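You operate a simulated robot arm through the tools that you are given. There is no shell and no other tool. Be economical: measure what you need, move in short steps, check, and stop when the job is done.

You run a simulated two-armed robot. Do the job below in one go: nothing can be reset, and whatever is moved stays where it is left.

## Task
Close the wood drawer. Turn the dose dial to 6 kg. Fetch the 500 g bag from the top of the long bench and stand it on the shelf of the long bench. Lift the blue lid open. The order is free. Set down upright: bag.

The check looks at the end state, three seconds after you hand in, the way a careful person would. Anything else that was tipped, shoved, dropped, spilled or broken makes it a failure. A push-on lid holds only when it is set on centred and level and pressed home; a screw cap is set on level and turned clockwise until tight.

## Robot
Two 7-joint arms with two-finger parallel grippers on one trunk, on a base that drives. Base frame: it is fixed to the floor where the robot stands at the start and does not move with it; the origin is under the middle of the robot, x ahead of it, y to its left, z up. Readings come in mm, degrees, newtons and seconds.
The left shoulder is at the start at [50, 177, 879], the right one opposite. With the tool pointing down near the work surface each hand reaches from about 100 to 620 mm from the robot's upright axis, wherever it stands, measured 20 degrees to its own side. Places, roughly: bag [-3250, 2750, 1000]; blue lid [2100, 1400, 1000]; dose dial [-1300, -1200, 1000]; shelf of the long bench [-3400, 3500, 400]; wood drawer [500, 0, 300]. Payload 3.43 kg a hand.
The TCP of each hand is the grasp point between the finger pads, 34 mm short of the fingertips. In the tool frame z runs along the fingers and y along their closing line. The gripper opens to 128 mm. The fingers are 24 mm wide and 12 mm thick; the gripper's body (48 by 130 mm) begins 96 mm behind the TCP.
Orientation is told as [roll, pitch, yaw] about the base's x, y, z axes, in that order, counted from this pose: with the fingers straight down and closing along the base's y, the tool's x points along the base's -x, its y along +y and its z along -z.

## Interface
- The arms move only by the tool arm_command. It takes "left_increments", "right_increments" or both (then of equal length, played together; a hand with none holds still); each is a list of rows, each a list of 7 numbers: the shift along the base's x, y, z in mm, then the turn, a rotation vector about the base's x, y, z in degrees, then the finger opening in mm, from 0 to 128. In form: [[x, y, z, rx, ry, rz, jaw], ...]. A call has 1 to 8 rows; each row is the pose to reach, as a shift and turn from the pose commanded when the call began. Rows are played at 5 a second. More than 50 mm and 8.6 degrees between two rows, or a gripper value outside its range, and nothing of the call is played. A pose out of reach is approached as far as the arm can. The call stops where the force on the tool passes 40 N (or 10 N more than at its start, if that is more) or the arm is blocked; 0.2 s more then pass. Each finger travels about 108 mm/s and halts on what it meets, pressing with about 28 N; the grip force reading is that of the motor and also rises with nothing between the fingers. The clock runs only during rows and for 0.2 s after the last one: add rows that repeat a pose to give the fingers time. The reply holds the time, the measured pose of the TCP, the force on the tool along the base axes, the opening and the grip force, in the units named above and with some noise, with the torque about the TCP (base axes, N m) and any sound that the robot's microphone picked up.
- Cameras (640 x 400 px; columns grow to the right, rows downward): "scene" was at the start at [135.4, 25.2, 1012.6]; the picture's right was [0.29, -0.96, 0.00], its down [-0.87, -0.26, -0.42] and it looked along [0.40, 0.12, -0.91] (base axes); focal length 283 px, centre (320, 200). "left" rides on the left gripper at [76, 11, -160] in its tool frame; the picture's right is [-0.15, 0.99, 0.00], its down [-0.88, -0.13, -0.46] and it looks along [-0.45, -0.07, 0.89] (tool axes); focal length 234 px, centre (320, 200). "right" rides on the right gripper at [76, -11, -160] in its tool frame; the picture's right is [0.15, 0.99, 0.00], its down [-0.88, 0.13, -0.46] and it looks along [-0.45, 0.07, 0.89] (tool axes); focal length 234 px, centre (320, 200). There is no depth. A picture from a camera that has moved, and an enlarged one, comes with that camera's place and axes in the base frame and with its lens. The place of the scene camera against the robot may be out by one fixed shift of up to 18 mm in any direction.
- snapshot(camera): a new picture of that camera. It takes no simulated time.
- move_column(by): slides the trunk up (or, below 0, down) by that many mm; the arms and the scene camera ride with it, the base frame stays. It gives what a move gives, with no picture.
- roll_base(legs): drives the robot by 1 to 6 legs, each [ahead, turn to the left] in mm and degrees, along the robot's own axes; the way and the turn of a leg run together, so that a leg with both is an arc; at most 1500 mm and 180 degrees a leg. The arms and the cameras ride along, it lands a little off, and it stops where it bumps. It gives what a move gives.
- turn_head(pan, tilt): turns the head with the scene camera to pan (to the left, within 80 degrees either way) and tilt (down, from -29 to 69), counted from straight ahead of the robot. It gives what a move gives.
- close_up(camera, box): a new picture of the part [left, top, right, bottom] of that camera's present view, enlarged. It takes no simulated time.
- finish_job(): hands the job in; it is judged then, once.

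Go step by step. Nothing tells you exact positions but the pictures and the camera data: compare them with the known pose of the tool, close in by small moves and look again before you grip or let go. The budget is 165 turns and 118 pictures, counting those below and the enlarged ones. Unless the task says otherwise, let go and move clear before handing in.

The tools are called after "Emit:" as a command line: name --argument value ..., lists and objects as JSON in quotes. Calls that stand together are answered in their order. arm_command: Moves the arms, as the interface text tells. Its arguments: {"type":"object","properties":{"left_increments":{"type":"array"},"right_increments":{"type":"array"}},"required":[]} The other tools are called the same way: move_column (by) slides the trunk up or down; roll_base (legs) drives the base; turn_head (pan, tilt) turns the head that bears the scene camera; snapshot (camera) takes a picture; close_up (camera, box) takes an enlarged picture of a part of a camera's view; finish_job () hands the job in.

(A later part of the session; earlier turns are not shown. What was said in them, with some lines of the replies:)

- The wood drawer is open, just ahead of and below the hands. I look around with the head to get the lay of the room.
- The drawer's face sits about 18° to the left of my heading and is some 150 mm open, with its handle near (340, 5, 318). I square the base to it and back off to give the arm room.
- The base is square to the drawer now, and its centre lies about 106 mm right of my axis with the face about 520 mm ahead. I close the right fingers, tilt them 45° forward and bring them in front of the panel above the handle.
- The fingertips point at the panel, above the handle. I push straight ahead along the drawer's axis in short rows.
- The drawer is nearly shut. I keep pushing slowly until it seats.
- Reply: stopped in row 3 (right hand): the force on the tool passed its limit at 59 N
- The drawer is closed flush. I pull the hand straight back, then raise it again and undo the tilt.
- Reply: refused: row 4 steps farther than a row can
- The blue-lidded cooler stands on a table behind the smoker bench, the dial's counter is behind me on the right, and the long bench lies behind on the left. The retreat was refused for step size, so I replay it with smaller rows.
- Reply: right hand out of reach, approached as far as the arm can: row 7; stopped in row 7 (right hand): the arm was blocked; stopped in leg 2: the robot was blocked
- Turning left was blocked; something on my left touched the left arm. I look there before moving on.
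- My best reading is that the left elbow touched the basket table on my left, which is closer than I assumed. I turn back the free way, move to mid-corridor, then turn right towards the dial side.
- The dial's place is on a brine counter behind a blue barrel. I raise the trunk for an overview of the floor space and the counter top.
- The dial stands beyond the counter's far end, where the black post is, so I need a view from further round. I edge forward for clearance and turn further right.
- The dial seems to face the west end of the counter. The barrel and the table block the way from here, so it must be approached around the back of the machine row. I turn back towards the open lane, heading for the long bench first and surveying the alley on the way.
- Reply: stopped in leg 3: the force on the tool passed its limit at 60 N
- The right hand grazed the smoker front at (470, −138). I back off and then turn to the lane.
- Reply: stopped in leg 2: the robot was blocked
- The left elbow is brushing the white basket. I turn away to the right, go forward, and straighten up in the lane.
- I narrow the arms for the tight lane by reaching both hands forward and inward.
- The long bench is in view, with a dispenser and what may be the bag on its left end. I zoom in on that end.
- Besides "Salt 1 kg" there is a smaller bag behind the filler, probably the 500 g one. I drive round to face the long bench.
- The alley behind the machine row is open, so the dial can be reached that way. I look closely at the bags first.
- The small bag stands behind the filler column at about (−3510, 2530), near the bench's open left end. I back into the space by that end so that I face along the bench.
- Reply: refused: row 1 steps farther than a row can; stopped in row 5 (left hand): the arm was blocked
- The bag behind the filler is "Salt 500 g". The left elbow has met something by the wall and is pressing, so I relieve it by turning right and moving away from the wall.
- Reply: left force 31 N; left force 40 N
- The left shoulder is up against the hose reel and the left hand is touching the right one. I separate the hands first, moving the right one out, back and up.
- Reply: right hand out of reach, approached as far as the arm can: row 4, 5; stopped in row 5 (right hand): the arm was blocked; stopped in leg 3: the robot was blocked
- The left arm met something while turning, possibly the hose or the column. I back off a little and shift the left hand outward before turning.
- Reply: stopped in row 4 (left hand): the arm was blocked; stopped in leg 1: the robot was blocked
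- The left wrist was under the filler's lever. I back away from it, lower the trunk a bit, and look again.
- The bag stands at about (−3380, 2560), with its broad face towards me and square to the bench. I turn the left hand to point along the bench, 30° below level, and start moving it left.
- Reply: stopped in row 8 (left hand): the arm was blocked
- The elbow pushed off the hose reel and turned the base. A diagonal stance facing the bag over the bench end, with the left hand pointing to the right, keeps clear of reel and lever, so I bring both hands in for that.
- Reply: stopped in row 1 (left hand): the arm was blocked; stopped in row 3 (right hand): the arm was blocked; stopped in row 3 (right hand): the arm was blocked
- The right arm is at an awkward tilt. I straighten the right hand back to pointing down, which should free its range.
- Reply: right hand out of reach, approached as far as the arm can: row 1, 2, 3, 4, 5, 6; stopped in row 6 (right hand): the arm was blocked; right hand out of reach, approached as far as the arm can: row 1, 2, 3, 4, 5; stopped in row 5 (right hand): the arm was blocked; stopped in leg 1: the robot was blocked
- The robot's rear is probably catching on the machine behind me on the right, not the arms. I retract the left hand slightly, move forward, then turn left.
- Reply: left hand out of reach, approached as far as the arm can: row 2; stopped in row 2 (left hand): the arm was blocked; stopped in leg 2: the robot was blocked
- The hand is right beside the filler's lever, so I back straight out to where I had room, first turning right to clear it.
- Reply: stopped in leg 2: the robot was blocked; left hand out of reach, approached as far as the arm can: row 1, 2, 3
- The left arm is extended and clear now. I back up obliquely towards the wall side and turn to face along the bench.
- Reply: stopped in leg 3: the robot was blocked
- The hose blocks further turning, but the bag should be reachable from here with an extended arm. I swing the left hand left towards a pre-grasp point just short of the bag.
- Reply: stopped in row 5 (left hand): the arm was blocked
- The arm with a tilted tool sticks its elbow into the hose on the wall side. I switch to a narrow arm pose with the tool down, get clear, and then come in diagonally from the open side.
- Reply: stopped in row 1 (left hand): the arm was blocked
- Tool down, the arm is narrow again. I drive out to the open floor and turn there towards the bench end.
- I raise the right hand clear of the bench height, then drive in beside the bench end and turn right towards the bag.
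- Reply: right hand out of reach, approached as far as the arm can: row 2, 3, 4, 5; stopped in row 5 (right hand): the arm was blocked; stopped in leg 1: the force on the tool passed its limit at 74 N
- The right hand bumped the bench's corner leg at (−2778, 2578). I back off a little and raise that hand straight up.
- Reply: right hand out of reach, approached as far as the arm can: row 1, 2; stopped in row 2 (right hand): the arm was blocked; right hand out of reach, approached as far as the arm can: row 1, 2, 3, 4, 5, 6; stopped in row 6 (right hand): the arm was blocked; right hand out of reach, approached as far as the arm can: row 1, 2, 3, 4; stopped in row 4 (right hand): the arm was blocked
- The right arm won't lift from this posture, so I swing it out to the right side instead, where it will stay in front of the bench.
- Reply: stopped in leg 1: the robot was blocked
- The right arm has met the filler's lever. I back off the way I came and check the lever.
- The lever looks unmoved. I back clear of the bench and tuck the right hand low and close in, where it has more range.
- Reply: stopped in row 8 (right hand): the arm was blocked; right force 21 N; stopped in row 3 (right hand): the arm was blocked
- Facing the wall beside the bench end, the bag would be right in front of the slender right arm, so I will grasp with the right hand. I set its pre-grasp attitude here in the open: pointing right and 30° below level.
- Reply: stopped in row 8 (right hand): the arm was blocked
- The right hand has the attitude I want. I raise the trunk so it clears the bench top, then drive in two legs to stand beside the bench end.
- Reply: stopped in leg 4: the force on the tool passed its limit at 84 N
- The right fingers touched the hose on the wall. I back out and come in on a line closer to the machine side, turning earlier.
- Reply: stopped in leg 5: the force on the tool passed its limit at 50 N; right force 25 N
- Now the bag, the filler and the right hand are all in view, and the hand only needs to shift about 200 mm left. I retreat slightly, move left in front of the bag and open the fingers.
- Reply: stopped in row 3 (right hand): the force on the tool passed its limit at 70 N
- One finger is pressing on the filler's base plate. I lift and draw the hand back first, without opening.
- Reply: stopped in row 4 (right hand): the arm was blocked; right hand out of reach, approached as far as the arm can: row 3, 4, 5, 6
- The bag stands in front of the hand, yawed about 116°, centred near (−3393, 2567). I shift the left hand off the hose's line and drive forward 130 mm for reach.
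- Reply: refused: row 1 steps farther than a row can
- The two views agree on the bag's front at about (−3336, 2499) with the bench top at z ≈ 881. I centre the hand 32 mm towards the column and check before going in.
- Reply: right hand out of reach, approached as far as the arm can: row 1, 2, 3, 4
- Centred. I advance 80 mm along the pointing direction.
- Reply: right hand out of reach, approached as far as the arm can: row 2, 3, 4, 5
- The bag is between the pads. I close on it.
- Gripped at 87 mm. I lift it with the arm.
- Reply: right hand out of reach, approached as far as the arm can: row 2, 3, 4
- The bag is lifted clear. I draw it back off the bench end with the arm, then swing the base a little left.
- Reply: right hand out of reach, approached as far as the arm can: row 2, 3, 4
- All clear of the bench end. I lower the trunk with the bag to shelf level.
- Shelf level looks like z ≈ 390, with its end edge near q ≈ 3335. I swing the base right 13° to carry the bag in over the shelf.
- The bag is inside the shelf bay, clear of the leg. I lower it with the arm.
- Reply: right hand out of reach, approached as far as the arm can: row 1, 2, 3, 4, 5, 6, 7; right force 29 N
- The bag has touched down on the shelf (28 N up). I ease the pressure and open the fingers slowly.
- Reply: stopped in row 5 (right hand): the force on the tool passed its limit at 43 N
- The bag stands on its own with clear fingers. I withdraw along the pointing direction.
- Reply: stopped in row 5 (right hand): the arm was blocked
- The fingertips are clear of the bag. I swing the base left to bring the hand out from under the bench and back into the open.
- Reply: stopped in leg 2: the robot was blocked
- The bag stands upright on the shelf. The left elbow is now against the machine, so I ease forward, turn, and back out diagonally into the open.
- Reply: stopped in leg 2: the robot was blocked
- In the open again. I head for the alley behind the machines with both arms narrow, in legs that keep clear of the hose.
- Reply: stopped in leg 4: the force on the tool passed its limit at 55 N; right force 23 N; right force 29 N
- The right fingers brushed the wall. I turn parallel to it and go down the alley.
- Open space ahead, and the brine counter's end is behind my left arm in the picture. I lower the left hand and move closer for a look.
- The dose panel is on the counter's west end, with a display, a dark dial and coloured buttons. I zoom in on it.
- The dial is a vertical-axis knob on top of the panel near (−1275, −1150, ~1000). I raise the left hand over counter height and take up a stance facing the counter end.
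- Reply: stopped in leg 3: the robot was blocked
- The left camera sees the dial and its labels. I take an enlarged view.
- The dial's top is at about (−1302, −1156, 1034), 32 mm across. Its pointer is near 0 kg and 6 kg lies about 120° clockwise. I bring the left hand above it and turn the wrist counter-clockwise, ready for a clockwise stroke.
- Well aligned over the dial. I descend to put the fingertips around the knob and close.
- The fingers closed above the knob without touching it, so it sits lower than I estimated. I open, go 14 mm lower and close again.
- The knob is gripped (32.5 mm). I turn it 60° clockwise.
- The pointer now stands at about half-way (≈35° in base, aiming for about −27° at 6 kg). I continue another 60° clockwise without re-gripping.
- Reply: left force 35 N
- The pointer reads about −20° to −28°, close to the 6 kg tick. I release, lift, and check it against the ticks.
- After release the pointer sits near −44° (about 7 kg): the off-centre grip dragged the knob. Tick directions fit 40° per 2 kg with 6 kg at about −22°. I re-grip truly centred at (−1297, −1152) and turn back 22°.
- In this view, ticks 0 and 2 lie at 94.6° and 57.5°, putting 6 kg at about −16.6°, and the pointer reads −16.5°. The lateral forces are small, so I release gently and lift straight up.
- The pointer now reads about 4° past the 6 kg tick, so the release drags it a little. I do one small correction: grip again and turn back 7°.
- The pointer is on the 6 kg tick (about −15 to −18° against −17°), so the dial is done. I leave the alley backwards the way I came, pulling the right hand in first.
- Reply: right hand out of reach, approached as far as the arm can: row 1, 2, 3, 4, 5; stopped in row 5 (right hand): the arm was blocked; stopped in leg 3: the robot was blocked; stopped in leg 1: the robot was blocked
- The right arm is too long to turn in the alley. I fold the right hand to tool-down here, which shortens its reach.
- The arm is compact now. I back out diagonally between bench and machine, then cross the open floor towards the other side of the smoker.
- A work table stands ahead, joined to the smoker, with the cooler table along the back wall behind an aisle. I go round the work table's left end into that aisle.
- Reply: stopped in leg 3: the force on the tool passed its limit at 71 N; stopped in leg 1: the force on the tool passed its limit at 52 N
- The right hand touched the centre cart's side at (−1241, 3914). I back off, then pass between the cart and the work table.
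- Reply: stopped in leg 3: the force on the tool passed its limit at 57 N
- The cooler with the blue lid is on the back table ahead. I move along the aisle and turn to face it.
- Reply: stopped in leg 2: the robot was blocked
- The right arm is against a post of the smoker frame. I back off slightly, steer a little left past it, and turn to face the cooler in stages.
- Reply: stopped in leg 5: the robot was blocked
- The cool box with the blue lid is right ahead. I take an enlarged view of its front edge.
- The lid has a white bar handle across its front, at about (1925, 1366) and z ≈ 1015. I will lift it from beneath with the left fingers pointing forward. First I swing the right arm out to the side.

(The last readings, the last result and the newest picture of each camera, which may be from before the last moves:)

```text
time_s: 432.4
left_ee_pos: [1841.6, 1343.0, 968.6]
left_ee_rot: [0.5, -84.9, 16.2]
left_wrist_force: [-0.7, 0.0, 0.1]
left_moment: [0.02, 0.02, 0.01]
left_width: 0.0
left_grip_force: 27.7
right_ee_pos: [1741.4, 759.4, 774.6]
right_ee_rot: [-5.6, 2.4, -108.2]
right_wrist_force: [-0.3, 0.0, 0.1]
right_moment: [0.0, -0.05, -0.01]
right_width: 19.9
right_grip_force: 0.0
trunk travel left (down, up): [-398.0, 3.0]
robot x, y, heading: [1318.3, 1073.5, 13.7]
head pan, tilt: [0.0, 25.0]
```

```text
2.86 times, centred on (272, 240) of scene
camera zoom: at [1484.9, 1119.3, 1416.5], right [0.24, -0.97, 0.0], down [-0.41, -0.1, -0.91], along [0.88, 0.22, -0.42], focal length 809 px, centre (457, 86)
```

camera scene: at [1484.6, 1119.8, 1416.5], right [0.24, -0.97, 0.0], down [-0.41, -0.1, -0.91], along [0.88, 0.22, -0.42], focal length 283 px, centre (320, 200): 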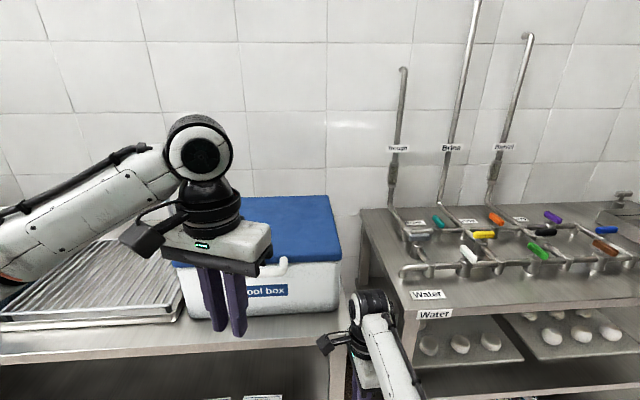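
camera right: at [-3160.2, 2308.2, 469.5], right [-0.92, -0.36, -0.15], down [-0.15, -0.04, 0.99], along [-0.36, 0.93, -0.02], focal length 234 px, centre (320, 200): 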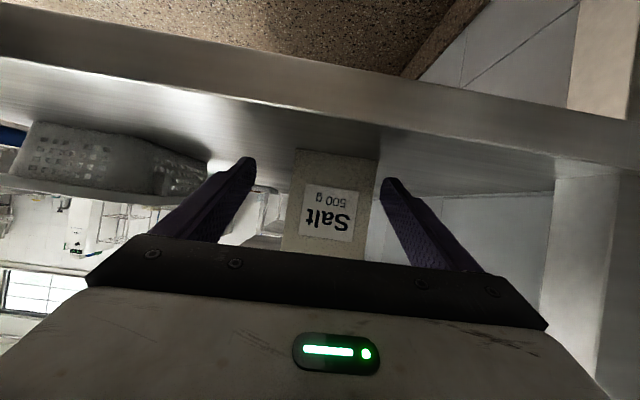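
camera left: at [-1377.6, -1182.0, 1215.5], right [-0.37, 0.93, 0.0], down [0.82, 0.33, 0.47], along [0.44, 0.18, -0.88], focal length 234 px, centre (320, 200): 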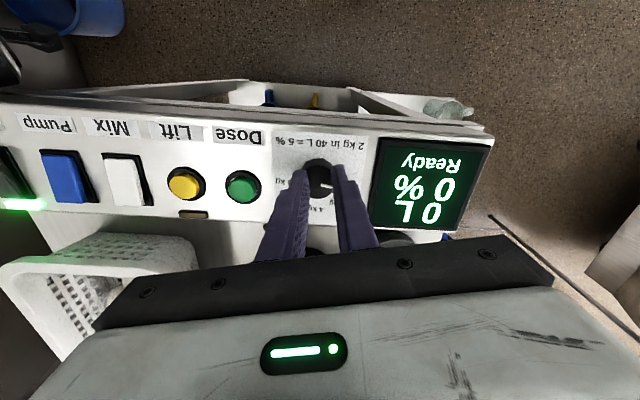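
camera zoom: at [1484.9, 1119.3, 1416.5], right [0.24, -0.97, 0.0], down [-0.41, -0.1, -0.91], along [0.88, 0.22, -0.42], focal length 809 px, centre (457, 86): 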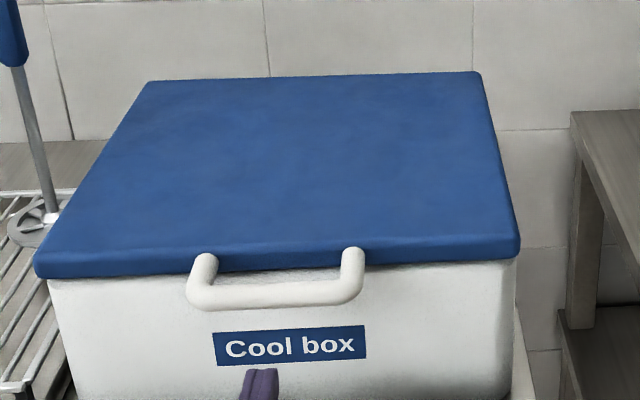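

The handle bar is right above and ahead of the fingertips. I slide the closed fingers under it by about 72 mm and lift.

Emit:
arm_command --left_increments '[[24, 4, 0, 0, 0, 0, 0], [48, 8, 0, 0, 0, 0, 0], [71, 12, 0, 0, 0, 0, 0], [71, 12, 20, 0, 0, 0, 0], [72, 12, 45, 0, 0, 0, 0], [74, 13, 80, 0, 0, 0, 0], [78, 14, 115, 0, 0, 0, 0], [84, 16, 150, 0, 0, 0, 0]]'

```text
time_s: 433.2
left_ee_pos: [1899.8, 1352.1, 967.9]
left_ee_rot: [-0.1, -84.8, 16.9]
left_wrist_force: [-16.3, -1.2, 3.9]
left_moment: [0.07, -0.3, 0.17]
left_width: 0.2
left_grip_force: 28.4
right_ee_pos: [1741.2, 760.9, 774.7]
right_ee_rot: [-5.7, 2.5, -108.1]
right_wrist_force: [-0.3, 0.3, 0.6]
right_moment: [0.02, 0.0, 0.02]
right_width: 19.9
right_grip_force: 0.1
trunk travel left (down, up): [-398.0, 3.0]
robot x, y, heading: [1318.9, 1071.8, 13.8]
head pan, tilt: [0.0, 25.0]
stopped in row 3 (left hand): the force on the tool passed its limit at 69 N (the readings are from after the stop); the commanded pose is now the measured one
```

The fingertips touched the box front, so the bar is higher than I thought, at z ≈ 1042. I ease back 8 mm and lift up and forward along the lid's arc.

Emit:
arm_command --left_increments '[[-8, -2, 5, 0, 0, 0, 0], [-8, -2, 40, 0, 0, 0, 0], [-7, -2, 70, 0, 0, 0, 0], [-3, 0, 105, 0, 0, 0, 0], [5, 3, 140, 0, 0, 0, 0], [16, 6, 173, 0, 0, 0, 0], [30, 10, 205, 0, 0, 0, 0], [48, 16, 235, 0, 0, 0, 0]]'

```text
time_s: 435.0
left_ee_pos: [1950.6, 1368.5, 1201.9]
left_ee_rot: [0.4, -84.7, 16.6]
left_wrist_force: [-0.5, 0.6, -2.6]
left_moment: [-0.05, 0.03, -0.02]
left_width: 0.0
left_grip_force: 28.5
right_ee_pos: [1741.5, 759.6, 773.2]
right_ee_rot: [-5.7, 2.4, -108.2]
right_wrist_force: [-0.8, 0.3, 0.4]
right_moment: [-0.02, 0.01, 0.01]
right_width: 19.8
right_grip_force: 0.1
trunk travel left (down, up): [-398.0, 3.0]
robot x, y, heading: [1320.6, 1072.9, 13.8]
head pan, tilt: [0.0, 25.0]
```

Emit:
arm_command --left_increments '[[25, 8, 12, 0, 0, 0, 0], [50, 16, 24, 0, 0, 0, 0], [75, 25, 36, 0, 0, 0, 0], [100, 33, 48, 0, 0, 0, 0]]'

```text
time_s: 435.7
left_ee_pos: [1997.5, 1385.4, 1257.6]
left_ee_rot: [-6.6, -88.1, 23.1]
left_wrist_force: [-15.6, -2.7, 14.9]
left_moment: [0.13, -0.36, 0.15]
left_width: 0.2
left_grip_force: 27.6
right_ee_pos: [1740.5, 761.2, 773.6]
right_ee_rot: [-5.5, 2.4, -108.1]
right_wrist_force: [0.8, 0.4, -1.0]
right_moment: [0.0, 0.06, -0.04]
right_width: 20.1
right_grip_force: 0.1
trunk travel left (down, up): [-398.0, 3.0]
robot x, y, heading: [1321.3, 1073.6, 13.7]
head pan, tilt: [0.0, 25.0]
stopped in row 3 (left hand): the force on the tool passed its limit at 44 N (the readings are from after the stop); the commanded pose is now the measured one
```

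The push met the lid's front edge. With the bar resting on the fingers, the proper path is the lid's own arc, so I ease back slightly and follow it upward.

Emit:
arm_command --left_increments '[[-18, -4, 4, 0, 0, 0, 0], [-16, 0, 18, 0, 0, 0, 0], [6, 7, 37, 0, 0, 0, 0], [30, 15, 56, 0, 0, 0, 0], [54, 24, 72, 0, 0, 0, 0], [81, 32, 87, 0, 0, 0, 0], [107, 41, 99, 0, 0, 0, 0]]'

```text
time_s: 437.3
left_ee_pos: [2113.7, 1427.3, 1339.0]
left_ee_rot: [-2.3, -86.2, 19.1]
left_wrist_force: [3.4, -0.7, -10.4]
left_moment: [-0.05, 0.31, 0.09]
left_width: 0.0
left_grip_force: 28.3
right_ee_pos: [1743.5, 760.7, 772.8]
right_ee_rot: [-5.8, 2.3, -108.1]
right_wrist_force: [0.0, -0.7, -0.8]
right_moment: [0.02, -0.04, -0.02]
right_width: 20.2
right_grip_force: 0.0
trunk travel left (down, up): [-398.0, 3.0]
robot x, y, heading: [1320.3, 1076.4, 13.9]
head pan, tilt: [0.0, 25.0]
```

The bar is carried on the fingers (10 N down) with the lid at roughly 60–65°. I lift a little more, then drive the base gently forward so the hand pushes the lid over.

Emit:
arm_command --left_increments '[[8, 3, 8, 0, 0, 0, 0], [18, 6, 16, 0, 0, 0, 0], [30, 10, 22, 0, 0, 0, 0], [42, 14, 26, 0, 0, 0, 0]]'

Emit:
roll_base --legs '[[110, 0]]'

```text
time_s: 438.3
left_ee_pos: [2133.9, 1437.1, 1347.1]
left_ee_rot: [-0.4, -85.6, 17.0]
left_wrist_force: [7.2, -6.2, -22.2]
left_moment: [-0.04, 0.7, -0.2]
left_width: 0.1
left_grip_force: 28.2
left hand out of reach, approached as far as the arm can: row 3, 4
right_ee_pos: [1742.9, 760.2, 771.1]
right_ee_rot: [-6.0, 2.3, -108.2]
right_wrist_force: [0.0, 0.2, -0.4]
right_moment: [0.0, 0.01, 0.01]
right_width: 20.1
right_grip_force: 0.0
trunk travel left (down, up): [-398.0, 3.0]
robot x, y, heading: [1320.8, 1076.0, 13.9]
head pan, tilt: [0.0, 25.0]
```

```text
time_s: 439.5
left_ee_pos: [2237.2, 1468.7, 1354.6]
left_ee_rot: [-2.3, -86.2, 19.3]
left_wrist_force: [-3.2, 6.0, -15.6]
left_moment: [-0.17, 0.46, 0.22]
left_width: 0.1
left_grip_force: 27.5
right_ee_pos: [1849.9, 787.5, 772.3]
right_ee_rot: [-5.8, 2.2, -108.2]
right_wrist_force: [0.7, 0.5, -0.4]
right_moment: [-0.08, 0.02, 0.0]
right_width: 19.9
right_grip_force: 0.0
trunk travel left (down, up): [-398.0, 3.0]
robot x, y, heading: [1428.3, 1099.1, 13.9]
head pan, tilt: [0.0, 25.0]
```

Emit:
roll_base --legs '[[60, 0]]'

Emit:
roll_base --legs '[[50, 0]]'

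```text
time_s: 440.5
left_ee_pos: [2295.3, 1479.6, 1347.4]
left_ee_rot: [-0.6, -85.4, 17.4]
left_wrist_force: [-2.8, -3.3, -21.4]
left_moment: [-0.06, 0.16, -0.26]
left_width: 0.0
left_grip_force: 28.2
right_ee_pos: [1907.9, 800.5, 772.8]
right_ee_rot: [-5.8, 2.3, -108.2]
right_wrist_force: [-0.5, -0.8, 0.4]
right_moment: [0.01, 0.01, -0.03]
right_width: 20.1
right_grip_force: 0.0
trunk travel left (down, up): [-398.0, 3.0]
robot x, y, heading: [1484.7, 1118.3, 14.0]
head pan, tilt: [0.0, 25.0]
```

```text
time_s: 441.4
left_ee_pos: [2344.3, 1491.7, 1341.6]
left_ee_rot: [-0.1, -84.9, 17.0]
left_wrist_force: [-2.7, -3.0, -19.2]
left_moment: [0.46, -0.79, 0.01]
left_width: 0.0
left_grip_force: 27.8
right_ee_pos: [1954.8, 812.7, 772.1]
right_ee_rot: [-5.8, 2.3, -108.2]
right_wrist_force: [-0.1, 0.5, 0.1]
right_moment: [0.0, 0.03, 0.0]
right_width: 20.2
right_grip_force: 0.0
trunk travel left (down, up): [-398.0, 3.0]
robot x, y, heading: [1531.0, 1128.3, 13.8]
head pan, tilt: [0.0, 25.0]
```

The hand has passed over the hinge line and its height is falling, so the lid appears to be past vertical. I unload the upward pull before withdrawing.

Emit:
arm_command --left_increments '[[0, 0, -6, 0, 0, 0, 0], [0, 0, -12, 0, 0, 0, 0], [0, 0, -18, 0, 0, 0, 0], [0, 0, -18, 0, 0, 0, 0]]'

Emit:
snapshot --camera "scene"

```text
time_s: 442.4
left_ee_pos: [2338.7, 1489.3, 1338.9]
left_ee_rot: [-0.1, -86.2, 16.9]
left_wrist_force: [3.8, 2.4, 24.9]
left_moment: [-0.56, 1.21, 0.0]
left_width: 0.4
left_grip_force: 27.6
right_ee_pos: [1952.8, 811.3, 774.7]
right_ee_rot: [-5.6, 2.5, -108.1]
right_wrist_force: [0.6, 0.5, -0.1]
right_moment: [0.01, 0.02, 0.0]
right_width: 20.2
right_grip_force: 0.1
trunk travel left (down, up): [-398.0, 3.0]
robot x, y, heading: [1534.1, 1125.3, 13.8]
head pan, tilt: [0.0, 25.0]
```

```text
0 pictures are left
camera scene: at [1694.4, 1170.3, 1417.3], right [0.24, -0.97, 0.0], down [-0.41, -0.1, -0.91], along [0.88, 0.22, -0.42], focal length 283 px, centre (320, 200)
```

scene: 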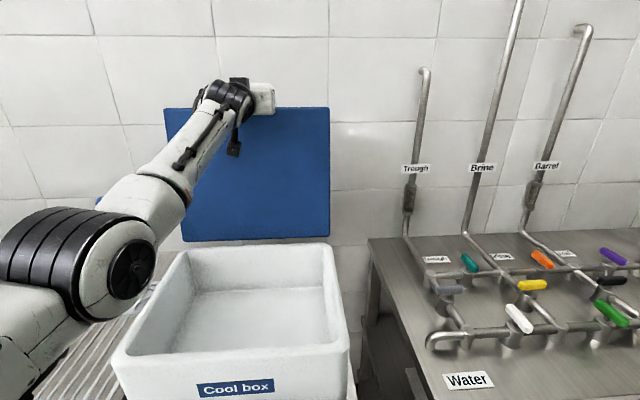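

The lid stands fully open against the wall. The fingers are now pressing down inside the handle loop, so I centre them in the gap and withdraw along the finger axis in small steps.

Emit:
arm_command --left_increments '[[0, 0, 5, 0, 0, 0, 0], [0, 0, 10, 0, 0, 0, 0], [0, 0, 10, 0, 0, 0, 0]]'

```text
time_s: 443.2
left_ee_pos: [2341.3, 1489.8, 1336.6]
left_ee_rot: [0.2, -85.2, 16.9]
left_wrist_force: [2.4, -0.5, 11.7]
left_moment: [-0.3, 0.56, 0.08]
left_width: 0.1
left_grip_force: 28.5
right_ee_pos: [1954.1, 812.5, 775.6]
right_ee_rot: [-5.7, 2.5, -108.2]
right_wrist_force: [0.5, -0.2, -0.4]
right_moment: [-0.01, 0.03, 0.0]
right_width: 19.9
right_grip_force: 0.1
trunk travel left (down, up): [-398.0, 3.0]
robot x, y, heading: [1529.3, 1127.9, 13.6]
head pan, tilt: [0.0, 25.0]
```

Emit:
arm_command --left_increments '[[0, 0, 5, 0, 0, 0, 0], [0, 0, 8, 0, 0, 0, 0], [0, 0, 8, 0, 0, 0, 0]]'

```text
time_s: 444.0
left_ee_pos: [2343.3, 1492.2, 1340.6]
left_ee_rot: [0.2, -84.8, 16.8]
left_wrist_force: [-1.9, 0.5, -3.2]
left_moment: [0.1, -0.15, -0.06]
left_width: 0.0
left_grip_force: 27.3
right_ee_pos: [1953.8, 812.4, 774.0]
right_ee_rot: [-5.7, 2.4, -108.2]
right_wrist_force: [0.2, 0.2, -0.2]
right_moment: [0.02, 0.01, -0.02]
right_width: 19.9
right_grip_force: 0.1
trunk travel left (down, up): [-398.0, 3.0]
robot x, y, heading: [1533.2, 1122.3, 14.0]
head pan, tilt: [0.0, 25.0]
```

Nearly neutral now. I withdraw along the finger axis.

Emit:
arm_command --left_increments '[[-10, -3, 1, 0, 0, 0, 0], [-21, -6, 2, 0, 0, 0, 0], [-34, -10, 3, 0, 0, 0, 0], [-48, -14, 4.5, 0, 0, 0, 0]]'

```text
time_s: 445.0
left_ee_pos: [2293.4, 1474.9, 1348.0]
left_ee_rot: [0.7, -85.1, 16.2]
left_wrist_force: [0.9, -1.2, -2.7]
left_moment: [0.05, -0.05, 0.07]
left_width: 0.0
left_grip_force: 28.2
right_ee_pos: [1954.3, 813.2, 774.0]
right_ee_rot: [-5.7, 2.4, -108.2]
right_wrist_force: [-0.4, -0.6, -0.3]
right_moment: [-0.01, -0.04, 0.0]
right_width: 20.0
right_grip_force: 0.1
trunk travel left (down, up): [-398.0, 3.0]
robot x, y, heading: [1533.7, 1125.9, 13.6]
head pan, tilt: [0.0, 25.0]
```

Emit:
arm_command --left_increments '[[-14, -4, 0, 0, 0, 0, 0], [-29, -8, 0, 0, 0, 0, 0], [-45, -13, 1, 0, 0, 0, 0], [-62, -18, 2, 0, 0, 0, 0]]'

```text
time_s: 446.0
left_ee_pos: [2234.2, 1458.9, 1346.7]
left_ee_rot: [0.7, -84.6, 16.2]
left_wrist_force: [3.5, -2.7, -12.0]
left_moment: [0.28, -0.34, 0.14]
left_width: 0.2
left_grip_force: 28.0
right_ee_pos: [1955.0, 812.8, 774.4]
right_ee_rot: [-5.8, 2.4, -108.2]
right_wrist_force: [-0.2, 0.3, 0.5]
right_moment: [0.05, 0.04, 0.02]
right_width: 20.0
right_grip_force: 0.0
trunk travel left (down, up): [-398.0, 3.0]
robot x, y, heading: [1531.8, 1125.3, 13.9]
head pan, tilt: [0.0, 25.0]
```

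The lid follows the fingers a little because they are snug in the loop. I keep the height and keep withdrawing, so the tip ends up in front of the lid and can push it from there.

Emit:
arm_command --left_increments '[[-14, -4, 1, 0, 0, 0, 0], [-28, -8, 2, 0, 0, 0, 0], [-42, -12, 3, 0, 0, 0, 0], [-57, -17, 4, 0, 0, 0, 0]]'

```text
time_s: 446.9
left_ee_pos: [2192.6, 1445.2, 1339.2]
left_ee_rot: [0.6, -83.4, 16.2]
left_wrist_force: [13.7, 0.9, -15.1]
left_moment: [0.84, -3.71, 0.3]
left_width: 0.0
left_grip_force: 28.5
right_ee_pos: [1956.4, 811.5, 773.5]
right_ee_rot: [-5.8, 2.4, -108.4]
right_wrist_force: [-0.3, 0.1, -0.4]
right_moment: [-0.02, -0.03, 0.0]
right_width: 20.1
right_grip_force: 0.0
trunk travel left (down, up): [-398.0, 3.0]
robot x, y, heading: [1529.9, 1120.6, 13.7]
head pan, tilt: [0.0, 25.0]
stopped in row 4 (left hand): the force on the tool passed its limit at 43 N (the readings are from after the stop); the commanded pose is now the measured one
```

The fingers wedge in the loop when the lid follows them. I push the lid back over again along the finger axis and then trim the height before a finer withdrawal.

Emit:
arm_command --left_increments '[[20, 6, -1, 0, 0, 0, 0], [42, 12, -2, 0, 0, 0, 0], [66, 19, -3, 0, 0, 0, 0], [92, 27, -4, 0, 0, 0, 0], [118, 35, -6, 0, 0, 0, 0], [140, 41, -8, 0, 0, 0, 0], [140, 41, -8, 0, 0, 0, 0]]'

```text
time_s: 448.5
left_ee_pos: [2327.8, 1483.6, 1339.0]
left_ee_rot: [0.3, -84.3, 16.6]
left_wrist_force: [1.1, -0.6, 4.2]
left_moment: [-0.14, 0.28, 0.01]
left_width: 0.0
left_grip_force: 27.4
right_ee_pos: [1953.9, 811.5, 774.5]
right_ee_rot: [-5.7, 2.4, -108.2]
right_wrist_force: [-0.7, 0.5, 1.1]
right_moment: [0.0, 0.02, -0.02]
right_width: 20.0
right_grip_force: 0.0
trunk travel left (down, up): [-398.0, 3.0]
robot x, y, heading: [1533.3, 1127.5, 14.0]
head pan, tilt: [0.0, 25.0]
```

Emit:
roll_base --legs '[[100, 0]]'

```text
time_s: 449.5
left_ee_pos: [2383.3, 1498.6, 1335.7]
left_ee_rot: [1.8, -83.7, 15.2]
left_wrist_force: [-1.4, -0.5, -0.5]
left_moment: [0.02, 0.05, 0.1]
left_width: 0.0
left_grip_force: 27.5
right_ee_pos: [2002.4, 825.4, 775.8]
right_ee_rot: [-6.8, 2.1, -108.7]
right_wrist_force: [-2.4, -0.6, 1.0]
right_moment: [-0.01, -0.24, -0.05]
right_width: 19.9
right_grip_force: 0.0
trunk travel left (down, up): [-398.0, 3.0]
robot x, y, heading: [1589.0, 1137.1, 13.7]
head pan, tilt: [0.0, 25.0]
stopped in leg 1: the force on the tool passed its limit at 112 N (the readings are from after the stop); the commanded pose is now the measured one
```

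The fingertip met the wall, and the forces are now practically zero, so the fingers float in the loop. I withdraw along the finger axis.

Emit:
arm_command --left_increments '[[-9.6, -2.6, 1.1, 0, 0, 0, 0], [-19.2, -5.2, 2.2, 0, 0, 0, 0], [-28.8, -7.8, 3.3, 0, 0, 0, 0]]'

```text
time_s: 450.3
left_ee_pos: [2354.9, 1489.3, 1338.3]
left_ee_rot: [1.6, -83.8, 15.2]
left_wrist_force: [-0.3, 0.0, -0.2]
left_moment: [0.0, -0.03, 0.01]
left_width: 0.1
left_grip_force: 27.7
right_ee_pos: [2001.2, 824.8, 773.7]
right_ee_rot: [-6.8, 2.2, -108.7]
right_wrist_force: [-3.9, -0.7, 1.7]
right_moment: [0.05, -0.53, -0.09]
right_width: 20.2
right_grip_force: 0.1
trunk travel left (down, up): [-398.0, 3.0]
robot x, y, heading: [1588.9, 1138.9, 13.7]
head pan, tilt: [0.0, 25.0]
```

Still force-free, so I keep withdrawing on the same line.

Emit:
arm_command --left_increments '[[-14.4, -3.9, 1.6, 0, 0, 0, 0], [-28.8, -7.8, 3.3, 0, 0, 0, 0], [-43, -11.7, 4.9, 0, 0, 0, 0]]'

```text
time_s: 451.1
left_ee_pos: [2310.4, 1478.7, 1343.3]
left_ee_rot: [1.7, -83.7, 15.3]
left_wrist_force: [0.0, 0.4, 0.2]
left_moment: [0.0, -0.02, 0.02]
left_width: 0.0
left_grip_force: 27.8
right_ee_pos: [2001.7, 823.6, 776.3]
right_ee_rot: [-6.8, 2.2, -108.8]
right_wrist_force: [-3.7, -1.2, 1.6]
right_moment: [0.09, -0.51, -0.08]
right_width: 19.9
right_grip_force: 0.1
trunk travel left (down, up): [-398.0, 3.0]
robot x, y, heading: [1589.5, 1140.7, 13.7]
head pan, tilt: [0.0, 25.0]
```

Emit:
arm_command --left_increments '[[-14.4, -3.9, 1.6, 0, 0, 0, 0], [-28.8, -7.8, 3.3, 0, 0, 0, 0], [-48, -13, 5.4, 0, 0, 0, 0]]'

```text
time_s: 451.9
left_ee_pos: [2264.3, 1465.8, 1350.3]
left_ee_rot: [2.1, -83.7, 15.0]
left_wrist_force: [0.2, 0.5, 0.9]
left_moment: [-0.04, 0.01, 0.0]
left_width: 0.0
left_grip_force: 28.1
right_ee_pos: [2001.3, 825.2, 775.1]
right_ee_rot: [-6.8, 2.2, -108.8]
right_wrist_force: [-3.6, -1.6, 1.3]
right_moment: [0.11, -0.57, -0.1]
right_width: 19.9
right_grip_force: 0.0
trunk travel left (down, up): [-398.0, 3.0]
robot x, y, heading: [1587.1, 1138.5, 13.6]
head pan, tilt: [0.0, 25.0]
```

Emit:
arm_command --left_increments '[[-24, -6.5, 2.7, 0, 0, 0, 0], [-50, -13.5, 5.5, 0, 0, 0, 0], [-80, -22, 8, 0, 0, 0, 0], [-115, -31, 8, 0, 0, 0, 0]]'

```text
time_s: 452.9
left_ee_pos: [2149.1, 1434.4, 1357.2]
left_ee_rot: [1.7, -83.6, 15.1]
left_wrist_force: [0.1, -1.0, -0.2]
left_moment: [-0.01, 0.0, 0.0]
left_width: 0.1
left_grip_force: 28.0
right_ee_pos: [2002.3, 824.2, 773.9]
right_ee_rot: [-6.7, 2.3, -108.7]
right_wrist_force: [-4.1, -1.8, 1.6]
right_moment: [0.16, -0.59, -0.16]
right_width: 19.9
right_grip_force: 0.0
trunk travel left (down, up): [-398.0, 3.0]
robot x, y, heading: [1588.2, 1138.1, 13.9]
head pan, tilt: [0.0, 25.0]
```

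The hand is free and no weight has come onto it, so the lid has stayed up. For safety I lower the tip and nudge the lid's inner face further back, then retreat.

Emit:
arm_command --left_increments '[[0, 0, -35, 0, 0, 0, 0], [0, 0, -70, 0, 0, 0, 0], [40, 12, -70, 0, 0, 0, 0], [78, 23, -70, 0, 0, 0, 0], [110, 32, -70, 0, 0, 0, 0], [135, 39, -70, 0, 0, 0, 0], [155, 45, -70, 0, 0, 0, 0]]'

```text
time_s: 454.1
left_ee_pos: [2249.7, 1464.2, 1288.2]
left_ee_rot: [1.8, -83.5, 15.5]
left_wrist_force: [-13.8, -4.0, -0.2]
left_moment: [-0.15, 0.21, 0.15]
left_width: 0.0
left_grip_force: 28.0
right_ee_pos: [2002.2, 826.3, 775.6]
right_ee_rot: [-6.7, 2.2, -108.6]
right_wrist_force: [-0.3, 0.8, -1.2]
right_moment: [0.05, 0.03, 0.01]
right_width: 20.1
right_grip_force: 0.1
trunk travel left (down, up): [-398.0, 3.0]
robot x, y, heading: [1586.4, 1139.4, 13.6]
head pan, tilt: [0.0, 25.0]
stopped in row 6 (left hand): the force on the tool passed its limit at 80 N (the readings are from after the stop); the commanded pose is now the measured one
```

The lid is firmly at its open stop (solid contact at x ≈ 2282). I retreat straight back and move clear.

Emit:
arm_command --left_increments '[[-20, -6, 0, 0, 0, 0, 0], [-50, -14, 0, 0, 0, 0, 0], [-90, -25, 0, 0, 0, 0, 0], [-130, -37, 0, 0, 0, 0, 0], [-170, -48, 0, 0, 0, 0, 0]]'

Emit:
roll_base --legs '[[-200, 0]]'

```text
time_s: 455.3
left_ee_pos: [2080.6, 1420.6, 1285.6]
left_ee_rot: [6.4, -83.3, 11.3]
left_wrist_force: [-0.1, -0.1, -0.6]
left_moment: [-0.02, -0.01, 0.01]
left_width: 0.1
left_grip_force: 27.9
right_ee_pos: [2001.3, 824.9, 775.0]
right_ee_rot: [-6.8, 2.2, -108.6]
right_wrist_force: [-9.7, -1.8, 3.0]
right_moment: [0.17, -1.26, -0.14]
right_width: 19.9
right_grip_force: 0.1
trunk travel left (down, up): [-398.0, 3.0]
robot x, y, heading: [1588.4, 1139.4, 13.7]
head pan, tilt: [0.0, 25.0]
```

```text
time_s: 456.9
left_ee_pos: [1886.7, 1372.0, 1283.7]
left_ee_rot: [6.9, -83.1, 10.7]
left_wrist_force: [-1.0, 0.2, -0.2]
left_moment: [0.01, 0.0, 0.02]
left_width: 0.0
left_grip_force: 27.5
right_ee_pos: [1807.8, 777.0, 775.3]
right_ee_rot: [-6.8, 2.2, -108.7]
right_wrist_force: [-0.6, -0.1, -0.3]
right_moment: [0.0, -0.03, -0.02]
right_width: 20.2
right_grip_force: 0.1
trunk travel left (down, up): [-398.0, 3.0]
robot x, y, heading: [1394.4, 1092.2, 13.7]
head pan, tilt: [0.0, 25.0]
```

All four tasks are done as far as I can tell, and both hands are clear with nothing touching them, so I hand in.

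Emit:
finish_job

```text
The job is handed in.
```

I handed the job in with all four parts done:
- **Wood drawer:** closed flush.
- **Dose dial:** pointer on 6 kg, to within about 2° in the last close-up.
- **Salt bag (500 g):** standing upright on the long bench's shelf.
- **Blue lid:** open at its stop. I had no pictures left at the end, so I confirmed this by touch.

**Possible disturbances:** I brushed several things on the way, and these could count against the check. They were the white basket on the table, the smoker front, the hose, the filler and its lever, the bench leg, the machine row and the cart. The front of the cool box also took one short push of about 69 N. None looked moved where I saw it again, but I didn't recheck the basket, the cart or the machines.
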